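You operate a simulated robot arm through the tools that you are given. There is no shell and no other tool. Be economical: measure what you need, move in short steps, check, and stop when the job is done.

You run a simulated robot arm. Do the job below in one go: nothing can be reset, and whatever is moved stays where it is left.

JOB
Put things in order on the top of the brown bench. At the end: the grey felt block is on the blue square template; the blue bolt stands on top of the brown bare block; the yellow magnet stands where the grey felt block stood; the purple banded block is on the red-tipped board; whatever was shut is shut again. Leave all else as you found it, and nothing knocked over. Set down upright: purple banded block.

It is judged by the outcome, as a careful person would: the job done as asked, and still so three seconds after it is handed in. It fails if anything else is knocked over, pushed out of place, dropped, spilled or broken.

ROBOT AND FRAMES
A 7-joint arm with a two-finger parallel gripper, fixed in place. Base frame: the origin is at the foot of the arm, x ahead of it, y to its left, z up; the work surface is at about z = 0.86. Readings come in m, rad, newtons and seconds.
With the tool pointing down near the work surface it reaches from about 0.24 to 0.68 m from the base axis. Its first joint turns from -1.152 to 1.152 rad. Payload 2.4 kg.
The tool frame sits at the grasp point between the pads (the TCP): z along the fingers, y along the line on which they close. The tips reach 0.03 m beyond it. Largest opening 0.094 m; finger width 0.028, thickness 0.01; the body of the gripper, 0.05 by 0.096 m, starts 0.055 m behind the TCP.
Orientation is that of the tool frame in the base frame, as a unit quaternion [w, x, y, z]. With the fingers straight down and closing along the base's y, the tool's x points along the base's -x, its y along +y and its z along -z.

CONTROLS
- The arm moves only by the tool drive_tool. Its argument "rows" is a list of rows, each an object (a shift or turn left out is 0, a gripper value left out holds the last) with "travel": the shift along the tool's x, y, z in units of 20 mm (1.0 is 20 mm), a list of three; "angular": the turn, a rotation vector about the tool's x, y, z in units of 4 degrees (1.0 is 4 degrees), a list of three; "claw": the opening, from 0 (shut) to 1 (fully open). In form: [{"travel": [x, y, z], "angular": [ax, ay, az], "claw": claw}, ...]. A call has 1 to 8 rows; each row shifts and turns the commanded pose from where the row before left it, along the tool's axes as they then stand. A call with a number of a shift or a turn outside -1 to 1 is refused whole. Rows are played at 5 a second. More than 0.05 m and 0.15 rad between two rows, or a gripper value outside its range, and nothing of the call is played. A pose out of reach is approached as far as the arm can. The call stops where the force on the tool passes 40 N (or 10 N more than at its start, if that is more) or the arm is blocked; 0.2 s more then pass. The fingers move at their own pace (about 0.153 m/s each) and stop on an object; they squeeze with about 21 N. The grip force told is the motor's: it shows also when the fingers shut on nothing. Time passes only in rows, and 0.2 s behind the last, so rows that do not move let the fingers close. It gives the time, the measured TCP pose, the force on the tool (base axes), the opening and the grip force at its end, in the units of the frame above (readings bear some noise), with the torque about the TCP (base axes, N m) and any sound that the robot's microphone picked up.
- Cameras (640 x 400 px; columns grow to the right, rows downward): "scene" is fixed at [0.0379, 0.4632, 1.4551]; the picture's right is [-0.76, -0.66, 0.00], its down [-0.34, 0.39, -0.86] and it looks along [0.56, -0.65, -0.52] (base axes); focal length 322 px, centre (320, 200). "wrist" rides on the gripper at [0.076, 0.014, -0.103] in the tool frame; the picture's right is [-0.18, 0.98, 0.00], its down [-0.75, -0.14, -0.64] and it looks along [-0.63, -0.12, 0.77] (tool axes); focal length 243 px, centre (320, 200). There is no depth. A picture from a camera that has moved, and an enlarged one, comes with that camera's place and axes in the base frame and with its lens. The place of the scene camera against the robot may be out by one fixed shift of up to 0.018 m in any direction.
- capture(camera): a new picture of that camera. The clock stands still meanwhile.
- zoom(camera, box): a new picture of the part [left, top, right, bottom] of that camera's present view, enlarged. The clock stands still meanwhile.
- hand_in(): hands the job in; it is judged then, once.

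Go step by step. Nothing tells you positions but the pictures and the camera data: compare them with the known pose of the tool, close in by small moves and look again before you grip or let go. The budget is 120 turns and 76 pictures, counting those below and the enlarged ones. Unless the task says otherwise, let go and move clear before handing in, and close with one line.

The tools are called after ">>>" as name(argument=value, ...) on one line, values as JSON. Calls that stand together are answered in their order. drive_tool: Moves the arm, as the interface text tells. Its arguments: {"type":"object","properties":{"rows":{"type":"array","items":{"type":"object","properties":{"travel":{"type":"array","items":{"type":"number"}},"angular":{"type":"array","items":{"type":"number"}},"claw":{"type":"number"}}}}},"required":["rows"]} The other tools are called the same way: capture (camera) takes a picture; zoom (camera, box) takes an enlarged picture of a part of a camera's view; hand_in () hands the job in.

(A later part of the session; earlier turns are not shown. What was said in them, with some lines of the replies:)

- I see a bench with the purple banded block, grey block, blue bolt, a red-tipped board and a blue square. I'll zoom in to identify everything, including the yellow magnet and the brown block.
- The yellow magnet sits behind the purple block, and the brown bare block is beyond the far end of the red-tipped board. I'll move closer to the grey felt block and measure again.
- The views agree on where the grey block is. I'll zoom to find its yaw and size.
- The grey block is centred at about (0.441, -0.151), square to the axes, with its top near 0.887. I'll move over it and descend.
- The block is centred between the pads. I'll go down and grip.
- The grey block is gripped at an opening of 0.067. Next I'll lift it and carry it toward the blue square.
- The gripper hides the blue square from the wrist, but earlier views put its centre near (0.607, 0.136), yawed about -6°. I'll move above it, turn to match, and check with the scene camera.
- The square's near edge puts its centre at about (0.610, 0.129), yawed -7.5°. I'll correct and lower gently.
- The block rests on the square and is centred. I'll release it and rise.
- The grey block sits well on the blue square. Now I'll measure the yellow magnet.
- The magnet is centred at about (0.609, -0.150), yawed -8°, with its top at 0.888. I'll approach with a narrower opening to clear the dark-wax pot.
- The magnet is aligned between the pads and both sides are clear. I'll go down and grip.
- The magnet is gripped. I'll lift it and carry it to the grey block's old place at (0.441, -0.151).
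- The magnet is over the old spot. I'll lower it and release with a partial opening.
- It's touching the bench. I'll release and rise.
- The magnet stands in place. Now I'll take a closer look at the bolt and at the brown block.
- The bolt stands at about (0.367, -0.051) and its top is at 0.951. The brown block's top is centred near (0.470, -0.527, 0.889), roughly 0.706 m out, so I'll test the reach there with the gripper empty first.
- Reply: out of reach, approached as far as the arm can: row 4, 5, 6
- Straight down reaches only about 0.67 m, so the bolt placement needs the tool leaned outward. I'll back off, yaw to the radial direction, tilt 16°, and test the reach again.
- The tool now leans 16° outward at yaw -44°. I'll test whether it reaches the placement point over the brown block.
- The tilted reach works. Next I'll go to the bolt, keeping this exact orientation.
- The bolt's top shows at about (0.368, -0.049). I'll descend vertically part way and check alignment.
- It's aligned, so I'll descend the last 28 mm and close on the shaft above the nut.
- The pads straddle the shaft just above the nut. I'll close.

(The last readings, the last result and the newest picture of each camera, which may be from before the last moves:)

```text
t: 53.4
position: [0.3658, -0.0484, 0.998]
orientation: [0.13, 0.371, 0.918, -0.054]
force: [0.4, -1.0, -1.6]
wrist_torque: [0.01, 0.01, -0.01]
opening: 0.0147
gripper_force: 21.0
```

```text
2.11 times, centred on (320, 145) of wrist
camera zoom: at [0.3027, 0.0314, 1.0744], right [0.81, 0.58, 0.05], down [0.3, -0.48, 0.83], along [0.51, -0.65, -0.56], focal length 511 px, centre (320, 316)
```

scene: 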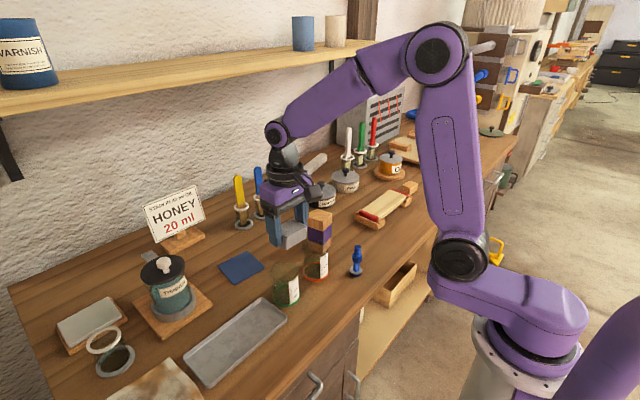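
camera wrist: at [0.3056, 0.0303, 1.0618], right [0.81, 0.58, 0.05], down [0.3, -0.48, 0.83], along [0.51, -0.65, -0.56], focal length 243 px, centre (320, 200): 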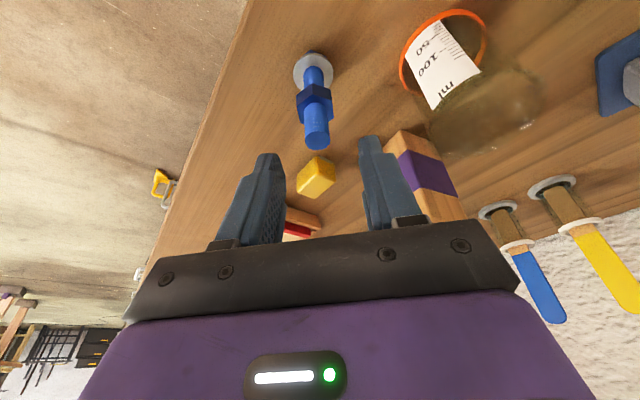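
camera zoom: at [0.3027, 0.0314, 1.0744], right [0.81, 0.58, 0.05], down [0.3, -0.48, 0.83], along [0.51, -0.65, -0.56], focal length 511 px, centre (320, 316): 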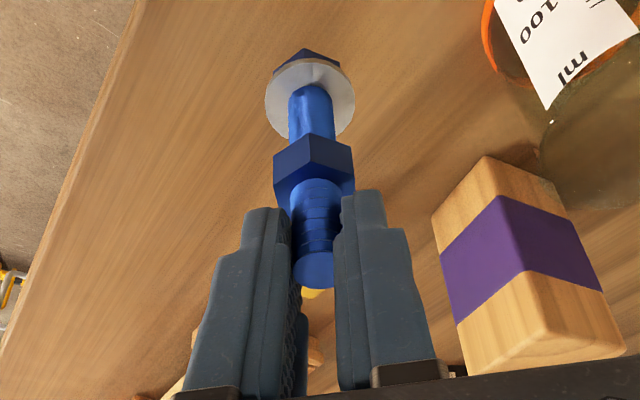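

The bolt is held upright. I'll raise it and carry it, without changing orientation, over the brown block.

>>> drive_tool(rows=[{"travel": [-0.23, 0, -0.8]}, {"travel": [-0.23, 0, -0.8]}, {"travel": [-0.23, 0, -0.8]}, {"travel": [-0.97, -0.685, 0.325]}, {"travel": [-0.97, -0.685, 0.325]}, {"travel": [-0.97, -0.685, 0.325]}, {"travel": [-0.97, -0.685, 0.325]}, {"travel": [-0.97, -0.685, 0.325]}])

>>> drive_tool(rows=[{"travel": [-0.97, -0.685, 0.325]}, {"travel": [-0.97, -0.685, 0.325]}, {"travel": [-0.97, -0.685, 0.325]}, {"travel": [-0.97, -0.685, 0.325]}, {"travel": [-0.97, -0.685, 0.325]}, {"travel": [-0.97, -0.685, 0.325]}, {"travel": [-0.97, -0.685, 0.325]}, {"travel": [-0.97, -0.685, 0.325]}])

>>> drive_tool(rows=[{"travel": [-0.97, -0.685, 0.325]}, {"travel": [-0.97, -0.685, 0.325]}, {"travel": [-0.97, -0.685, 0.325]}, {"travel": [-0.97, -0.685, 0.325]}, {"travel": [-0.97, -0.685, 0.325]}, {"travel": [-0.97, -0.685, 0.325]}, {"travel": [-0.97, -0.685, 0.325]}, {}])

>>> capture(camera="wrist")

>>> zoom(camera="scene", box=[360, 130, 460, 220])

```text
t: 55.2
position: [0.3922, -0.1659, 1.0438]
orientation: [0.13, 0.37, 0.918, -0.053]
force: [0.2, 0.1, -2.0]
wrist_torque: [-0.01, 0.01, 0.04]
opening: 0.0149
gripper_force: 20.9
```

```text
t: 57.0
position: [0.4345, -0.3621, 1.0361]
orientation: [0.129, 0.372, 0.918, -0.054]
force: [0.3, -0.1, -1.3]
wrist_torque: [-0.03, 0.0, -0.02]
opening: 0.0146
gripper_force: 21.3
```

```text
t: 58.8
position: [0.4701, -0.5311, 1.0304]
orientation: [0.13, 0.371, 0.918, -0.053]
force: [0.1, 0.1, -1.3]
wrist_torque: [-0.01, -0.02, 0.05]
opening: 0.0147
gripper_force: 20.6
```

```text
38 pictures are left
camera wrist: at [0.4067, -0.4512, 1.1074], right [0.81, 0.58, 0.05], down [0.3, -0.48, 0.83], along [0.51, -0.65, -0.56], focal length 243 px, centre (320, 200)
```

wrist: 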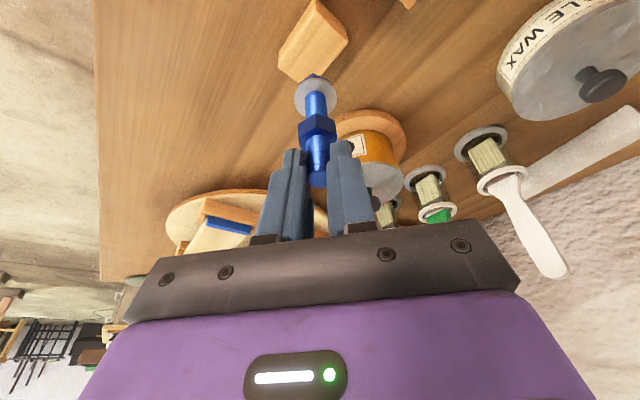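

```text
4.44 times, centred on (410, 175) of scene
camera zoom: at [0.0379, 0.4632, 1.4551], right [-0.76, -0.66, 0.0], down [-0.34, 0.39, -0.86], along [0.56, -0.65, -0.52], focal length 1430 px, centre (-80, 311)
```

zoom: 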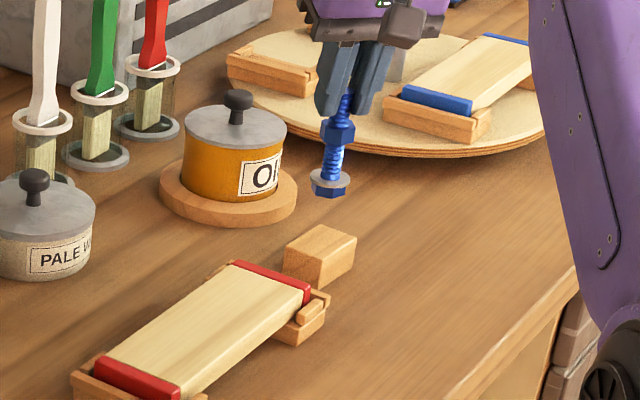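

The bolt hangs over the block. I'll zoom for a precise relative check.

>>> zoom(camera="wrist", box=[250, 0, 380, 110])

```text
3.64 times, centred on (315, 55) of wrist
camera zoom: at [0.4067, -0.4512, 1.1074], right [0.81, 0.58, 0.05], down [0.3, -0.48, 0.83], along [0.51, -0.65, -0.56], focal length 882 px, centre (338, 727)
```

zoom: 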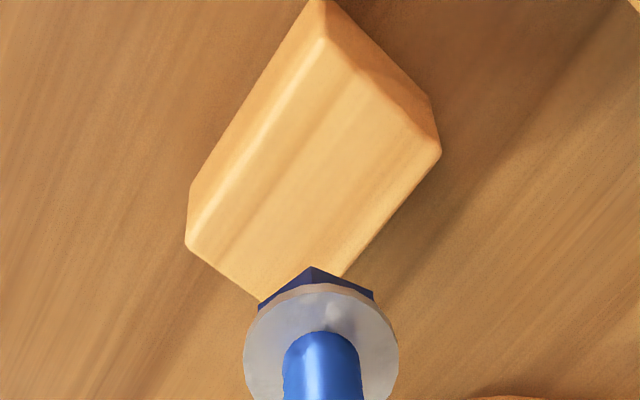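

The bolt is about 3 mm beyond the block's centre. I'll correct while lowering to just above the block.

>>> drive_tool(rows=[{"travel": [0.34, 0.02, 0.84]}, {"travel": [0.34, 0, 0.84]}, {}])

>>> zoom(camera="scene", box=[385, 140, 455, 200])

>>> zoom(camera="wrist", box=[250, 30, 380, 140])

```text
t: 59.6
position: [0.4693, -0.5279, 0.9928]
orientation: [0.129, 0.371, 0.918, -0.053]
force: [-0.2, -0.6, -1.9]
wrist_torque: [0.03, -0.02, 0.0]
opening: 0.0148
gripper_force: 20.7
```

```text
6.67 times, centred on (420, 170) of scene
camera zoom: at [0.0379, 0.4632, 1.4551], right [-0.76, -0.66, 0.0], down [-0.34, 0.39, -0.86], along [0.56, -0.65, -0.52], focal length 2145 px, centre (-347, 400)
```

zoom: 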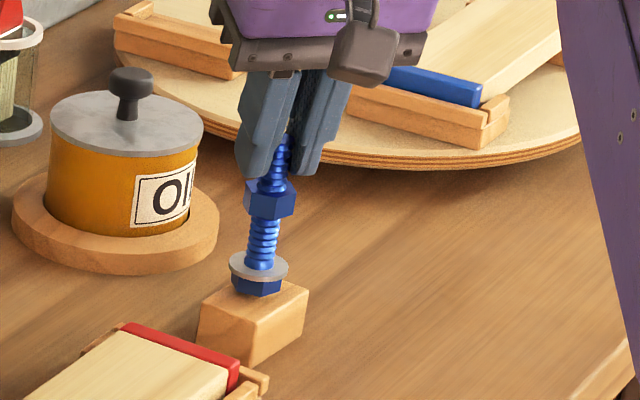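

```text
3.64 times, centred on (315, 85) of wrist
camera zoom: at [0.4045, -0.4474, 1.0698], right [0.81, 0.58, 0.05], down [0.3, -0.48, 0.83], along [0.51, -0.65, -0.56], focal length 882 px, centre (338, 618)
```

zoom: 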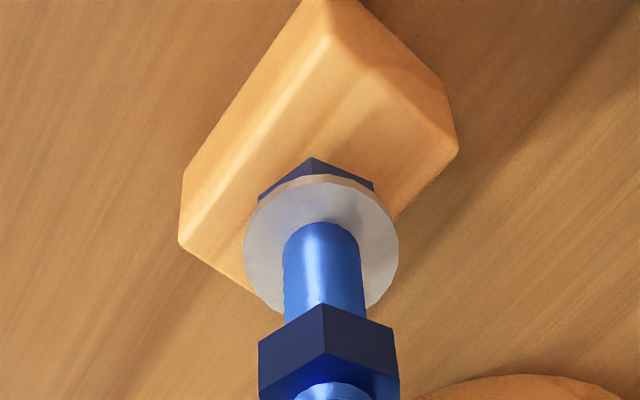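

It's a few millimetres above the block and centred. I'll lower to contact.

>>> drive_tool(rows=[{"travel": [0.04, 0, 0.14]}, {"travel": [0.03, 0, 0.1]}, {}])

```text
t: 60.4
position: [0.4677, -0.5259, 0.9886]
orientation: [0.129, 0.371, 0.918, -0.053]
force: [0.0, 0.0, -2.4]
wrist_torque: [0.02, 0.0, 0.0]
opening: 0.0148
gripper_force: 20.3
```

>>> drive_tool(rows=[{"travel": [0.02, 0, 0.07]}, {}])

>>> zoom(camera="scene", box=[385, 140, 455, 200])

```text
t: 61.0
position: [0.468, -0.5261, 0.9898]
orientation: [0.13, 0.371, 0.918, -0.053]
force: [-0.6, 0.6, -2.6]
wrist_torque: [0.02, 0.04, 0.01]
opening: 0.0147
gripper_force: 20.7
```

```text
6.67 times, centred on (420, 170) of scene
camera zoom: at [0.0379, 0.4632, 1.4551], right [-0.76, -0.66, 0.0], down [-0.34, 0.39, -0.86], along [0.56, -0.65, -0.52], focal length 2145 px, centre (-347, 400)
```

zoom: 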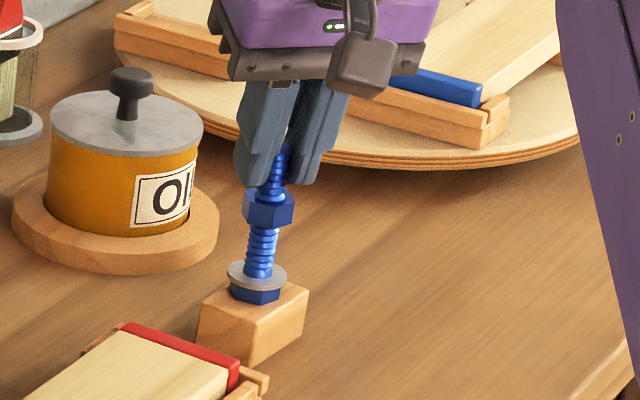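

>>> drive_tool(rows=[{"travel": [0.028, 0, 0.096]}, {}])

```text
t: 61.6
position: [0.4677, -0.5261, 0.9876]
orientation: [0.131, 0.371, 0.918, -0.054]
force: [-3.4, 1.8, 11.1]
wrist_torque: [0.23, 0.25, -0.01]
opening: 0.0148
gripper_force: 20.7
```

There's contact at 11 N. I'll ease slightly, open, and withdraw straight up.

>>> drive_tool(rows=[{"travel": [-0.007, 0, -0.024]}, {"claw": 0.3}, {"claw": 0.5}, {}])

>>> zoom(camera="scene", box=[385, 140, 455, 200])

```text
t: 62.6
position: [0.4671, -0.5266, 0.9862]
orientation: [0.13, 0.371, 0.918, -0.053]
force: [-0.3, 0.0, 0.6]
wrist_torque: [-0.03, 0.01, -0.01]
opening: 0.0471
gripper_force: 0.0
```

```text
6.67 times, centred on (420, 170) of scene
camera zoom: at [0.0379, 0.4632, 1.4551], right [-0.76, -0.66, 0.0], down [-0.34, 0.39, -0.86], along [0.56, -0.65, -0.52], focal length 2145 px, centre (-347, 400)
```

zoom: 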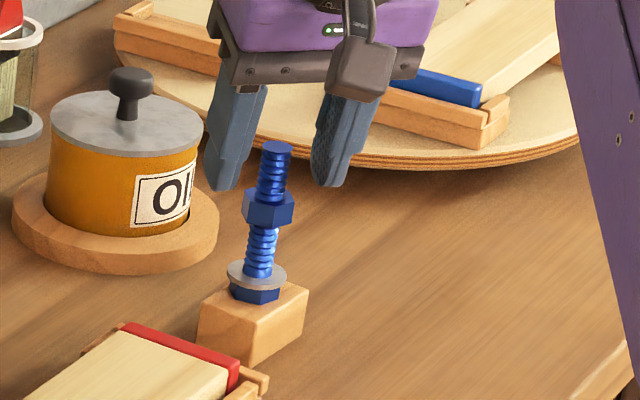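

The bolt stands on the brown block. I'll withdraw upward, move away, and restore the tool to vertical.

>>> drive_tool(rows=[{"travel": [-0.276, 0, -0.961]}, {"travel": [-0.276, 0, -0.961]}, {"travel": [-0.276, 0, -0.961]}, {"travel": [-0.276, 0, -0.961]}, {"travel": [-0.276, 0, -0.961]}, {"travel": [0.96, 0.3, -0.28]}, {"travel": [0.96, 0.3, -0.28]}, {"travel": [0.96, 0.3, -0.28]}])

>>> drive_tool(rows=[{"angular": [0, 1, 0]}, {"angular": [0, 1, 0]}, {"angular": [0, 1, 0]}, {"angular": [0, 1, 0]}, {"angular": [0, 0, -1]}, {"angular": [0, 0, -1]}, {"angular": [0, 0, -1]}, {"angular": [0, 0, -1]}])

>>> drive_tool(rows=[{"angular": [0, 0, -1]}, {"angular": [0, 0, -1]}, {"angular": [0, 0, -1]}, {"angular": [0, 0, -1]}, {"angular": [0, 0, -1]}, {"angular": [0, 0, -1]}, {"angular": [0, 0, -1]}, {"claw": 1}])

>>> capture(camera="wrist")

```text
t: 64.4
position: [0.4368, -0.4712, 1.0867]
orientation: [0.13, 0.372, 0.918, -0.054]
force: [-0.2, -0.2, 0.7]
wrist_torque: [0.02, 0.0, -0.01]
opening: 0.0471
gripper_force: 0.1
```

```text
t: 66.2
position: [0.4355, -0.4723, 1.0875]
orientation: [0.001, 0.242, 0.97, -0.001]
force: [0.8, -0.1, -0.1]
wrist_torque: [0.03, 0.0, 0.01]
opening: 0.0471
gripper_force: 0.1
```

```text
t: 68.0
position: [0.4366, -0.4711, 1.0859]
orientation: [0.0, 0.0, 1.0, -0.001]
force: [-0.5, 0.6, 0.5]
wrist_torque: [0.04, 0.0, -0.01]
opening: 0.0939
gripper_force: 0.1
```

```text
31 pictures are left
camera wrist: at [0.3598, -0.4575, 1.1882], right [0.18, 0.98, 0.0], down [0.75, -0.14, 0.64], along [0.63, -0.12, -0.77], focal length 243 px, centre (320, 200)
```

wrist: 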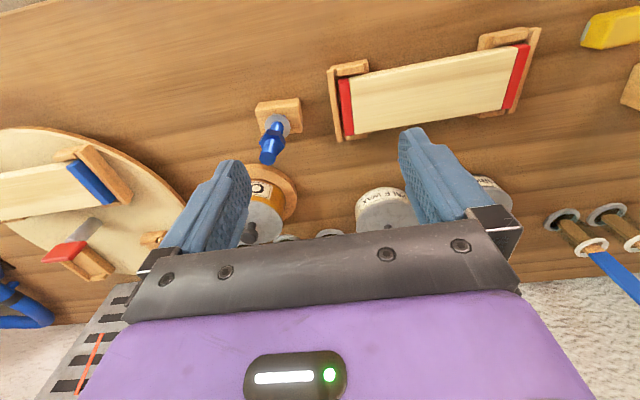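

The bolt is standing well. Next I'll measure the red-tipped board.

>>> zoom(camera="wrist", box=[310, 20, 550, 150])

```text
2.67 times, centred on (430, 85) of wrist
camera zoom: at [0.3598, -0.4575, 1.1882], right [0.18, 0.98, 0.0], down [0.75, -0.14, 0.64], along [0.63, -0.12, -0.77], focal length 647 px, centre (27, 507)
```

zoom: 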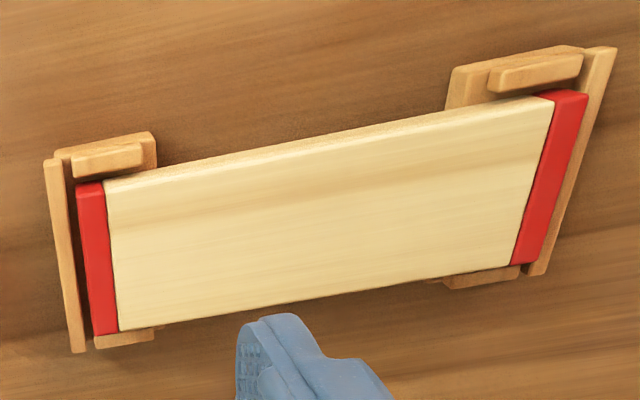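

The board is centred at about (0.469, -0.352), 0.063 wide and nearly square to the axes. Now I'll move back to view the purple banded block.

>>> drive_tool(rows=[{"travel": [0.3, 1, -0.2]}, {"travel": [0.3, 1, -0.2]}, {"travel": [0.3, 1, -0.2]}, {"travel": [0.3, 1, -0.2]}, {"travel": [0.3, 1, -0.2]}, {"travel": [0.3, 1, -0.2]}, {"travel": [0.3, 1, -0.2]}, {"travel": [0.3, 1, -0.2]}])

>>> drive_tool(rows=[{"travel": [0, 1, 0]}, {"travel": [0, 1, 0]}, {"travel": [0, 1, 0]}, {"travel": [0, 1, 0]}, {"travel": [0, 1, 0]}, {"travel": [0, 1, 0]}, {"travel": [0, 1, 0]}, {"travel": [0, 1, 0]}])

>>> drive_tool(rows=[{"travel": [0, 1, 0]}, {"travel": [0, 1, 0]}, {"travel": [0, 1, 0]}, {"travel": [0, 1, 0]}, {}])

>>> capture(camera="wrist")

```text
t: 69.8
position: [0.3897, -0.3117, 1.1186]
orientation: [0.0, -0.001, 1.0, -0.002]
force: [0.0, -0.2, -0.4]
wrist_torque: [-0.01, -0.03, 0.0]
opening: 0.0943
gripper_force: 0.1
```

```text
t: 71.6
position: [0.3899, -0.1535, 1.1157]
orientation: [0.0, 0.0, 1.0, -0.001]
force: [-1.3, 0.5, -0.1]
wrist_torque: [0.02, -0.02, -0.01]
opening: 0.0938
gripper_force: 0.0
```

```text
t: 72.8
position: [0.3873, -0.0715, 1.1148]
orientation: [0.0, -0.001, 1.0, -0.001]
force: [0.3, 0.3, -0.1]
wrist_torque: [0.01, -0.02, -0.03]
opening: 0.0942
gripper_force: 0.1
```

```text
29 pictures are left
camera wrist: at [0.3119, -0.0587, 1.2176], right [0.18, 0.98, 0.0], down [0.75, -0.14, 0.64], along [0.63, -0.12, -0.77], focal length 243 px, centre (320, 200)
```

wrist: 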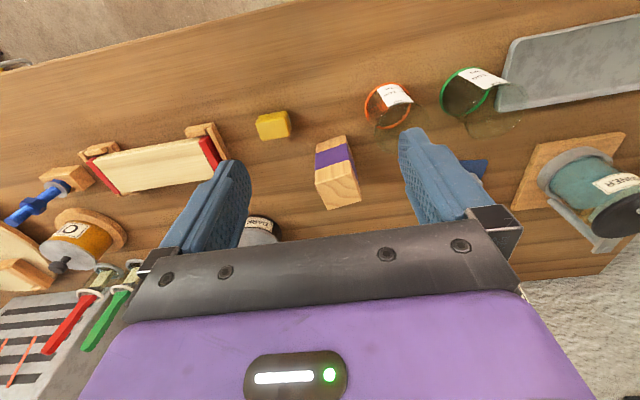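

>>> zoom(camera="wrist", box=[280, 120, 400, 220])

```text
4.00 times, centred on (340, 170) of wrist
camera zoom: at [0.3119, -0.0587, 1.2176], right [0.18, 0.98, 0.0], down [0.75, -0.14, 0.64], along [0.63, -0.12, -0.77], focal length 970 px, centre (240, 320)
```

zoom: 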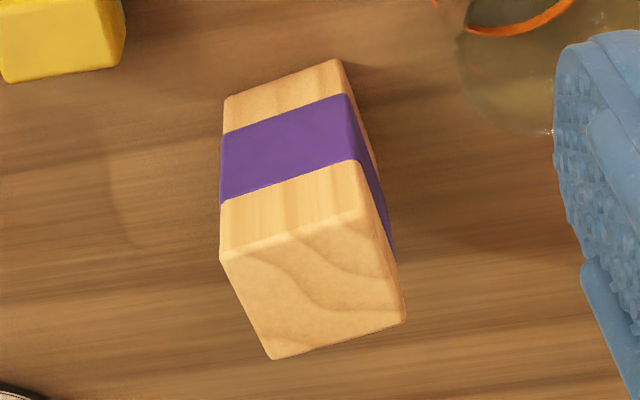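

The purple block is centred at about (0.508, -0.071), yawed +10°, with its top at 0.967. I'll move above it, match the yaw, and descend to just over it.

>>> drive_tool(rows=[{"travel": [-1, 0, 0], "claw": 0.82}, {"travel": [-1, 0, 0]}, {"travel": [-1, 0, 0]}, {"travel": [-1, 0, 0]}, {"travel": [-1, 0, 0]}, {"travel": [-1, 0, 0]}, {"angular": [0, 0, -1]}, {"angular": [0, 0, -1]}])

>>> drive_tool(rows=[{"angular": [0, 0, -0.5], "travel": [0, 0, 1]}, {"travel": [0, 0, 1]}, {"travel": [0, 0, 1]}, {"travel": [0, 0, 1]}, {"travel": [0, 0, 1]}, {}])

>>> capture(camera="wrist")

>>> zoom(camera="scene", box=[270, 160, 370, 290])

```text
t: 74.6
position: [0.5108, -0.0707, 1.1179]
orientation: [0.001, -0.071, 0.997, -0.001]
force: [-0.4, 0.3, 0.4]
wrist_torque: [-0.01, 0.03, -0.01]
opening: 0.0773
gripper_force: 0.1
```

```text
t: 76.0
position: [0.5099, -0.0715, 1.0162]
orientation: [0.0, -0.087, 0.996, 0.0]
force: [-0.3, 0.3, -1.0]
wrist_torque: [0.02, 0.0, -0.01]
opening: 0.0769
gripper_force: 0.0
```

```text
27 pictures are left
camera wrist: at [0.4316, -0.0718, 1.118], right [0.01, 1.0, 0.0], down [0.77, -0.01, 0.64], along [0.64, -0.01, -0.77], focal length 243 px, centre (320, 200)
```

wrist: 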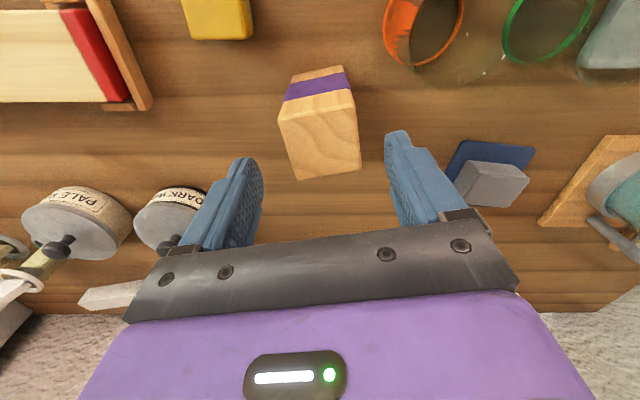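

```text
3.08 times, centred on (320, 225) of scene
camera zoom: at [0.0379, 0.4632, 1.4551], right [-0.76, -0.66, 0.0], down [-0.34, 0.39, -0.86], along [0.56, -0.65, -0.52], focal length 990 px, centre (320, 123)
```

zoom: 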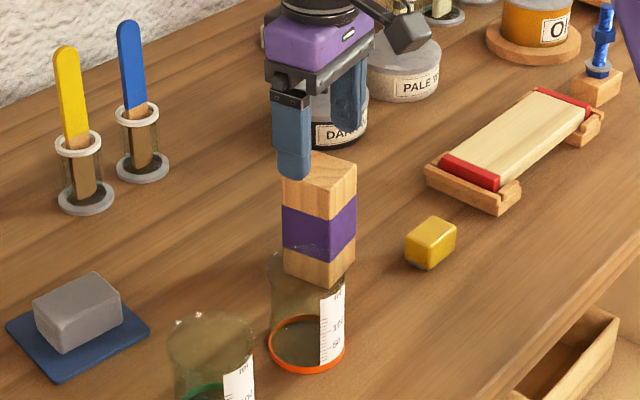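

It's aligned, so I'll descend around the block's upper half and grip.

>>> drive_tool(rows=[{"travel": [0.12, -0.05, 0.9]}, {"travel": [0, 0, 0.9]}, {"travel": [0, 0, 0.9]}, {"travel": [0, 0, 0.85]}, {}, {"claw": 0}, {"claw": 0}, {"claw": 0}])

>>> drive_tool(rows=[{"travel": [0, 0, -1]}, {"travel": [0, 0, -1]}, {"travel": [0, 0, -1]}, {"travel": [0, 0, -1]}, {"travel": [0, 0, -1]}, {}])

>>> zoom(camera="scene", box=[270, 140, 400, 290])

```text
t: 77.8
position: [0.5076, -0.0729, 0.9472]
orientation: [0.0, -0.087, 0.996, -0.001]
force: [0.7, 0.9, 0.4]
wrist_torque: [-0.01, -0.01, 0.0]
opening: 0.0543
gripper_force: 21.3
```

```text
t: 79.2
position: [0.5068, -0.0723, 1.047]
orientation: [0.0, -0.087, 0.996, 0.0]
force: [0.1, 0.2, -1.2]
wrist_torque: [0.04, -0.03, 0.01]
opening: 0.0544
gripper_force: 20.8
```

```text
2.67 times, centred on (335, 215) of scene
camera zoom: at [0.0379, 0.4632, 1.4551], right [-0.76, -0.66, 0.0], down [-0.34, 0.39, -0.86], along [0.56, -0.65, -0.52], focal length 858 px, centre (280, 160)
```

zoom: 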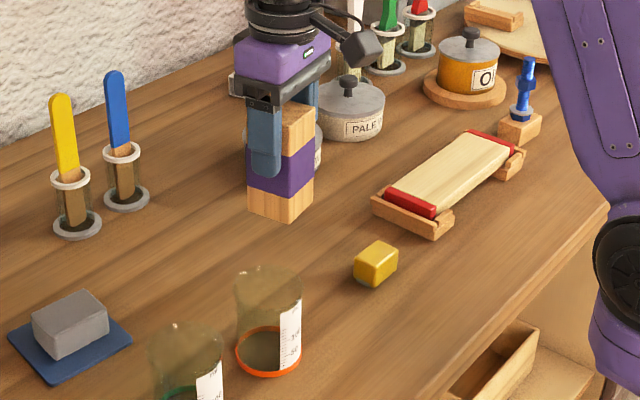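

It's lifted cleanly. I'll straighten the yaw and carry it above the middle of the board.

>>> drive_tool(rows=[{"angular": [0, 0, 1]}, {"angular": [0, 0, 1]}, {"angular": [0, 0, 0.6]}, {"travel": [0.135, -1, 0]}, {"travel": [0.135, -1, 0]}, {"travel": [0.135, -1, 0]}, {"travel": [0.135, -1, 0]}, {"travel": [0.135, -1, 0]}])

>>> drive_tool(rows=[{"travel": [0.135, -1, 0]}, {"travel": [0.135, -1, 0]}, {"travel": [0.135, -1, 0]}, {"travel": [0.135, -1, 0]}, {"travel": [0.135, -1, 0]}, {"travel": [0.135, -1, 0]}, {"travel": [0.135, -1, 0]}, {"travel": [0.135, -1, 0]}])

>>> drive_tool(rows=[{"travel": [0.135, -1, 0]}, {}])

>>> capture(camera="wrist")

>>> zoom(camera="scene", box=[330, 130, 450, 240])

```text
t: 81.0
position: [0.4919, -0.1728, 1.0469]
orientation: [0.0, 0.004, 1.0, 0.0]
force: [-0.6, 0.9, -1.9]
wrist_torque: [0.03, 0.02, -0.01]
opening: 0.0541
gripper_force: 21.2
```

```text
t: 82.8
position: [0.4693, -0.3324, 1.0464]
orientation: [0.0, 0.004, 1.0, -0.001]
force: [-0.5, 0.5, -2.0]
wrist_torque: [0.0, -0.01, 0.01]
opening: 0.0544
gripper_force: 20.8
```

```text
t: 83.4
position: [0.466, -0.3531, 1.0461]
orientation: [0.0, 0.003, 1.0, -0.001]
force: [-0.9, 0.7, -2.5]
wrist_torque: [-0.01, 0.01, -0.03]
opening: 0.0545
gripper_force: 20.7
```

```text
24 pictures are left
camera wrist: at [0.3901, -0.3394, 1.1486], right [0.19, 0.98, 0.0], down [0.75, -0.15, 0.64], along [0.63, -0.12, -0.77], focal length 243 px, centre (320, 200)
```

wrist: 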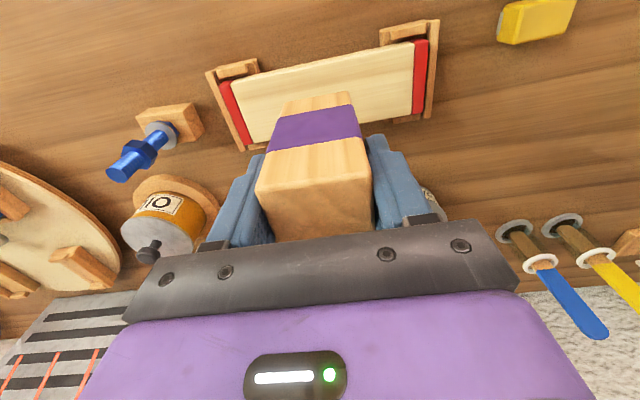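

```text
3.64 times, centred on (390, 185) of scene
camera zoom: at [0.0379, 0.4632, 1.4551], right [-0.76, -0.66, 0.0], down [-0.34, 0.39, -0.86], along [0.56, -0.65, -0.52], focal length 1170 px, centre (66, 254)
```

zoom: 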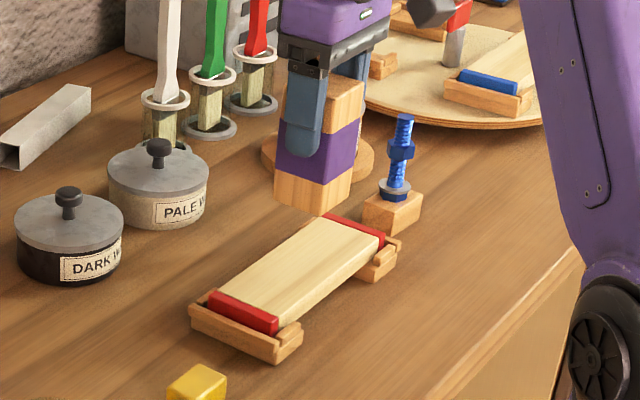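

It's above the board. I'll lower to a centimetre or so above it and check.

>>> drive_tool(rows=[{"travel": [0, 0, 0.8]}, {"travel": [-0.1, 0, 0.8]}, {"travel": [0, 0, 0.6]}, {}])

>>> zoom(camera="wrist", box=[200, 20, 450, 170])

>>> zoom(camera="scene", box=[340, 150, 430, 240])

```text
t: 84.4
position: [0.4689, -0.3512, 1.0016]
orientation: [0.0, 0.004, 1.0, 0.0]
force: [0.3, -0.8, -1.4]
wrist_torque: [0.0, 0.0, 0.06]
opening: 0.054
gripper_force: 21.1
```

```text
2.56 times, centred on (325, 95) of wrist
camera zoom: at [0.3922, -0.3384, 1.1042], right [0.19, 0.98, 0.0], down [0.75, -0.15, 0.64], along [0.63, -0.12, -0.77], focal length 621 px, centre (307, 469)
```

zoom: 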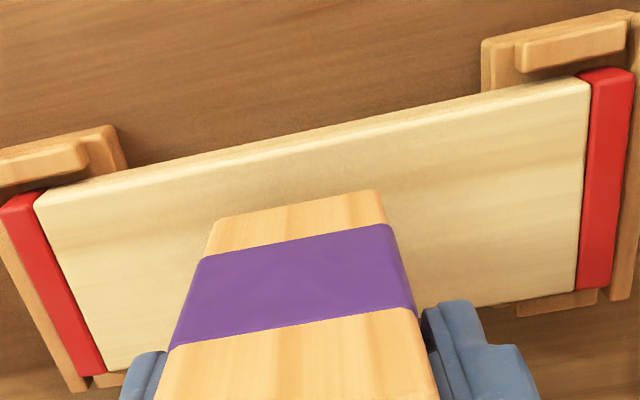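

```text
4.44 times, centred on (385, 195) of scene
camera zoom: at [0.0379, 0.4632, 1.4551], right [-0.76, -0.66, 0.0], down [-0.34, 0.39, -0.86], along [0.56, -0.65, -0.52], focal length 1430 px, centre (31, 222)
```

zoom: 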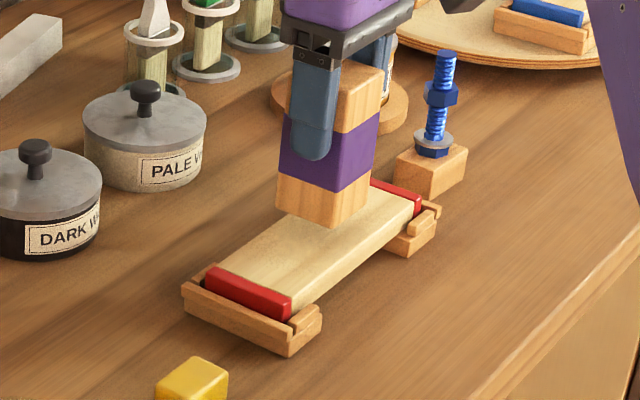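

It's centred on the board to within about 2 mm. I'll lower gradually to contact.

>>> drive_tool(rows=[{"travel": [0.1, 0, 0.3]}, {"travel": [0, 0, 0.25]}, {}])

>>> zoom(camera="scene", box=[350, 170, 430, 240])

```text
t: 85.2
position: [0.4666, -0.3525, 0.9916]
orientation: [0.0, 0.004, 1.0, -0.002]
force: [-0.2, -0.7, -1.5]
wrist_torque: [-0.02, 0.02, 0.0]
opening: 0.0543
gripper_force: 20.5
```

```text
5.71 times, centred on (390, 205) of scene
camera zoom: at [0.0379, 0.4632, 1.4551], right [-0.76, -0.66, 0.0], down [-0.34, 0.39, -0.86], along [0.56, -0.65, -0.52], focal length 1838 px, centre (-80, 171)
```

zoom: 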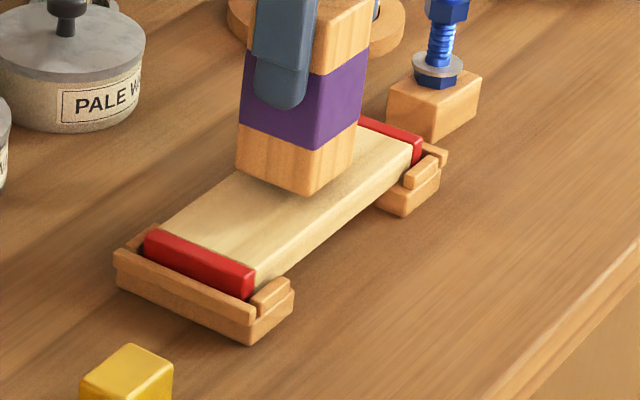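

>>> drive_tool(rows=[{"travel": [0, 0, 0.15]}, {"travel": [0, 0, 0.1]}, {}])

```text
t: 86.0
position: [0.4668, -0.3505, 0.9866]
orientation: [0.0, 0.004, 1.0, -0.001]
force: [-0.3, -0.5, -1.4]
wrist_torque: [-0.04, -0.01, 0.0]
opening: 0.0542
gripper_force: 21.0
```

>>> drive_tool(rows=[{"travel": [0, 0, 0.1]}, {"travel": [0, 0, 0.1]}, {}])

>>> zoom(camera="scene", box=[350, 170, 430, 240])

```text
t: 86.8
position: [0.4672, -0.3534, 0.9824]
orientation: [0.001, 0.003, 1.0, -0.001]
force: [-0.4, -0.3, -2.0]
wrist_torque: [0.03, -0.01, 0.04]
opening: 0.0543
gripper_force: 20.7
```

```text
5.71 times, centred on (390, 205) of scene
camera zoom: at [0.0379, 0.4632, 1.4551], right [-0.76, -0.66, 0.0], down [-0.34, 0.39, -0.86], along [0.56, -0.65, -0.52], focal length 1838 px, centre (-80, 171)
```

zoom: 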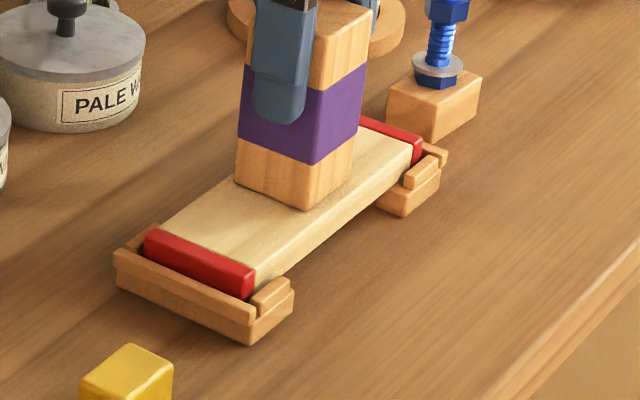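

>>> drive_tool(rows=[{"travel": [0, 0, 0.1]}, {}])

>>> drive_tool(rows=[{"travel": [0, 0, 0.08]}, {}])

```text
t: 87.4
position: [0.4669, -0.3538, 0.9821]
orientation: [0.001, 0.003, 1.0, -0.003]
force: [-3.8, 2.7, 16.3]
wrist_torque: [0.2, 0.3, 0.01]
opening: 0.0544
gripper_force: 20.9
```

```text
t: 88.0
position: [0.4674, -0.3531, 0.9792]
orientation: [0.002, 0.004, 1.0, -0.003]
force: [0.2, 2.1, 19.0]
wrist_torque: [0.23, -0.09, 0.02]
opening: 0.0543
gripper_force: 21.1
```

There's contact. I'll ease the pressure and check before release.

>>> drive_tool(rows=[{"travel": [0, 0, -0.1]}, {}])

>>> zoom(camera="scene", box=[350, 170, 430, 240])

```text
t: 88.6
position: [0.4668, -0.351, 0.9804]
orientation: [-0.001, 0.003, 1.0, 0.0]
force: [1.8, -1.1, 0.4]
wrist_torque: [-0.13, -0.12, 0.01]
opening: 0.0542
gripper_force: 20.6
```

```text
5.71 times, centred on (390, 205) of scene
camera zoom: at [0.0379, 0.4632, 1.4551], right [-0.76, -0.66, 0.0], down [-0.34, 0.39, -0.86], along [0.56, -0.65, -0.52], focal length 1838 px, centre (-80, 171)
```

zoom: 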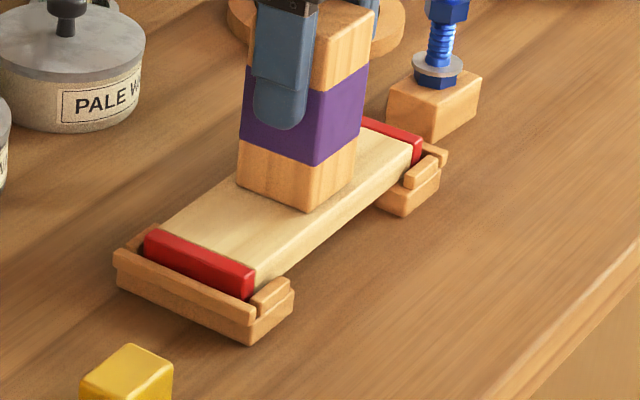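

The block rests upright on the board. I'll release and rise.

>>> drive_tool(rows=[{"claw": 0.7}, {"claw": 0.85}, {}, {"travel": [0, 0, -0.7]}, {"travel": [0, 0, -1]}, {"travel": [0, 0, -1]}, {"travel": [0, 0, -1]}, {"travel": [0, 0, -1]}])

>>> drive_tool(rows=[{"travel": [1, 0, -1]}, {"travel": [1, 0, -1]}, {"travel": [1, 0.5, -0.5]}, {"travel": [1, 0.5, 0]}, {"travel": [1, 0.5, 0]}, {"travel": [1, 0.5, 0]}, {"travel": [0.5, 0, 0]}, {}])

>>> capture(camera="scene")

>>> capture(camera="wrist")

>>> zoom(camera="scene", box=[330, 120, 450, 240])

```text
t: 90.4
position: [0.4672, -0.3517, 1.0758]
orientation: [0.001, 0.003, 1.0, -0.001]
force: [0.5, 0.1, 0.6]
wrist_torque: [-0.03, 0.0, 0.0]
opening: 0.0799
gripper_force: 0.0
```

```text
t: 92.2
position: [0.3369, -0.3109, 1.1253]
orientation: [0.0, 0.004, 1.0, -0.001]
force: [-0.2, 0.0, -0.7]
wrist_torque: [0.03, -0.01, -0.01]
opening: 0.0797
gripper_force: 0.2
```

```text
17 pictures are left
```

scene: 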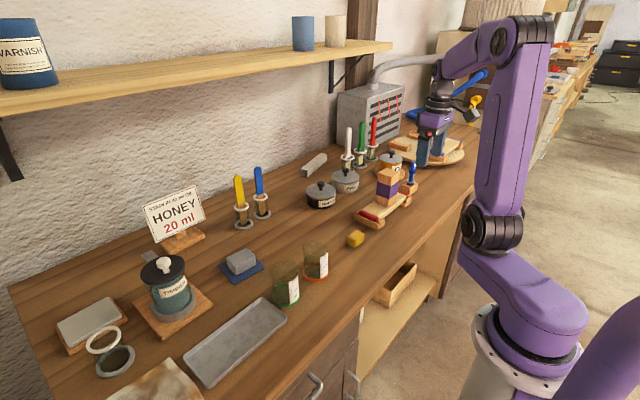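

```text
16 pictures are left
camera wrist: at [0.2602, -0.2976, 1.2272], right [0.19, 0.98, 0.0], down [0.75, -0.15, 0.64], along [0.63, -0.12, -0.77], focal length 243 px, centre (320, 200)
```

wrist: 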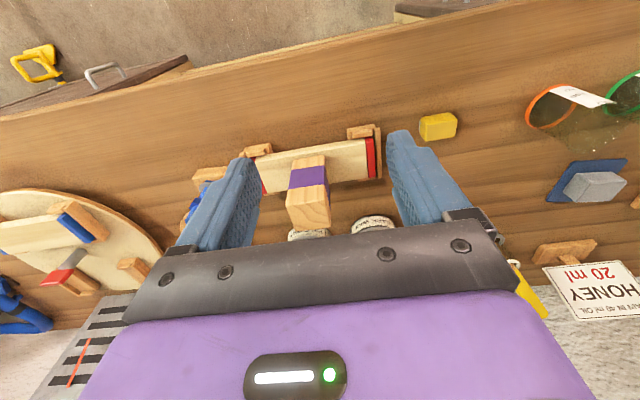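

```text
3.33 times, centred on (390, 180) of scene
camera zoom: at [0.0379, 0.4633, 1.4551], right [-0.76, -0.66, 0.0], down [-0.34, 0.39, -0.86], along [0.56, -0.65, -0.52], focal length 1072 px, centre (87, 267)
```

zoom: 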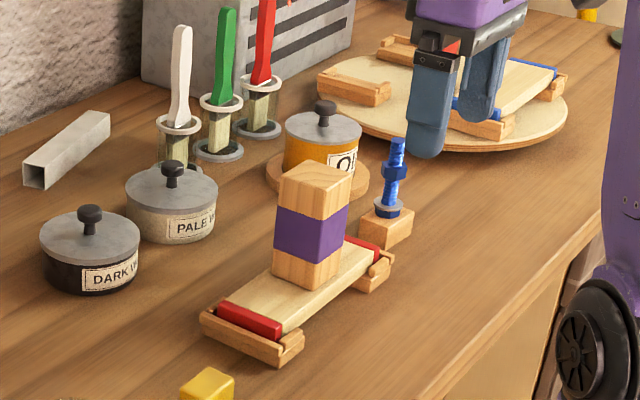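

All four items are in place and upright, nothing else has moved, nothing was opened, and the gripper is clear. I'm handing it in.

>>> hand_in()

```text
The job is handed in.
```

The job is handed in: the grey felt block is on the blue square template, the blue bolt stands on the brown bare block, the yellow magnet stands where the grey block was, and the purple banded block stands upright on the red-tipped board; I opened nothing, so there was nothing to shut again.
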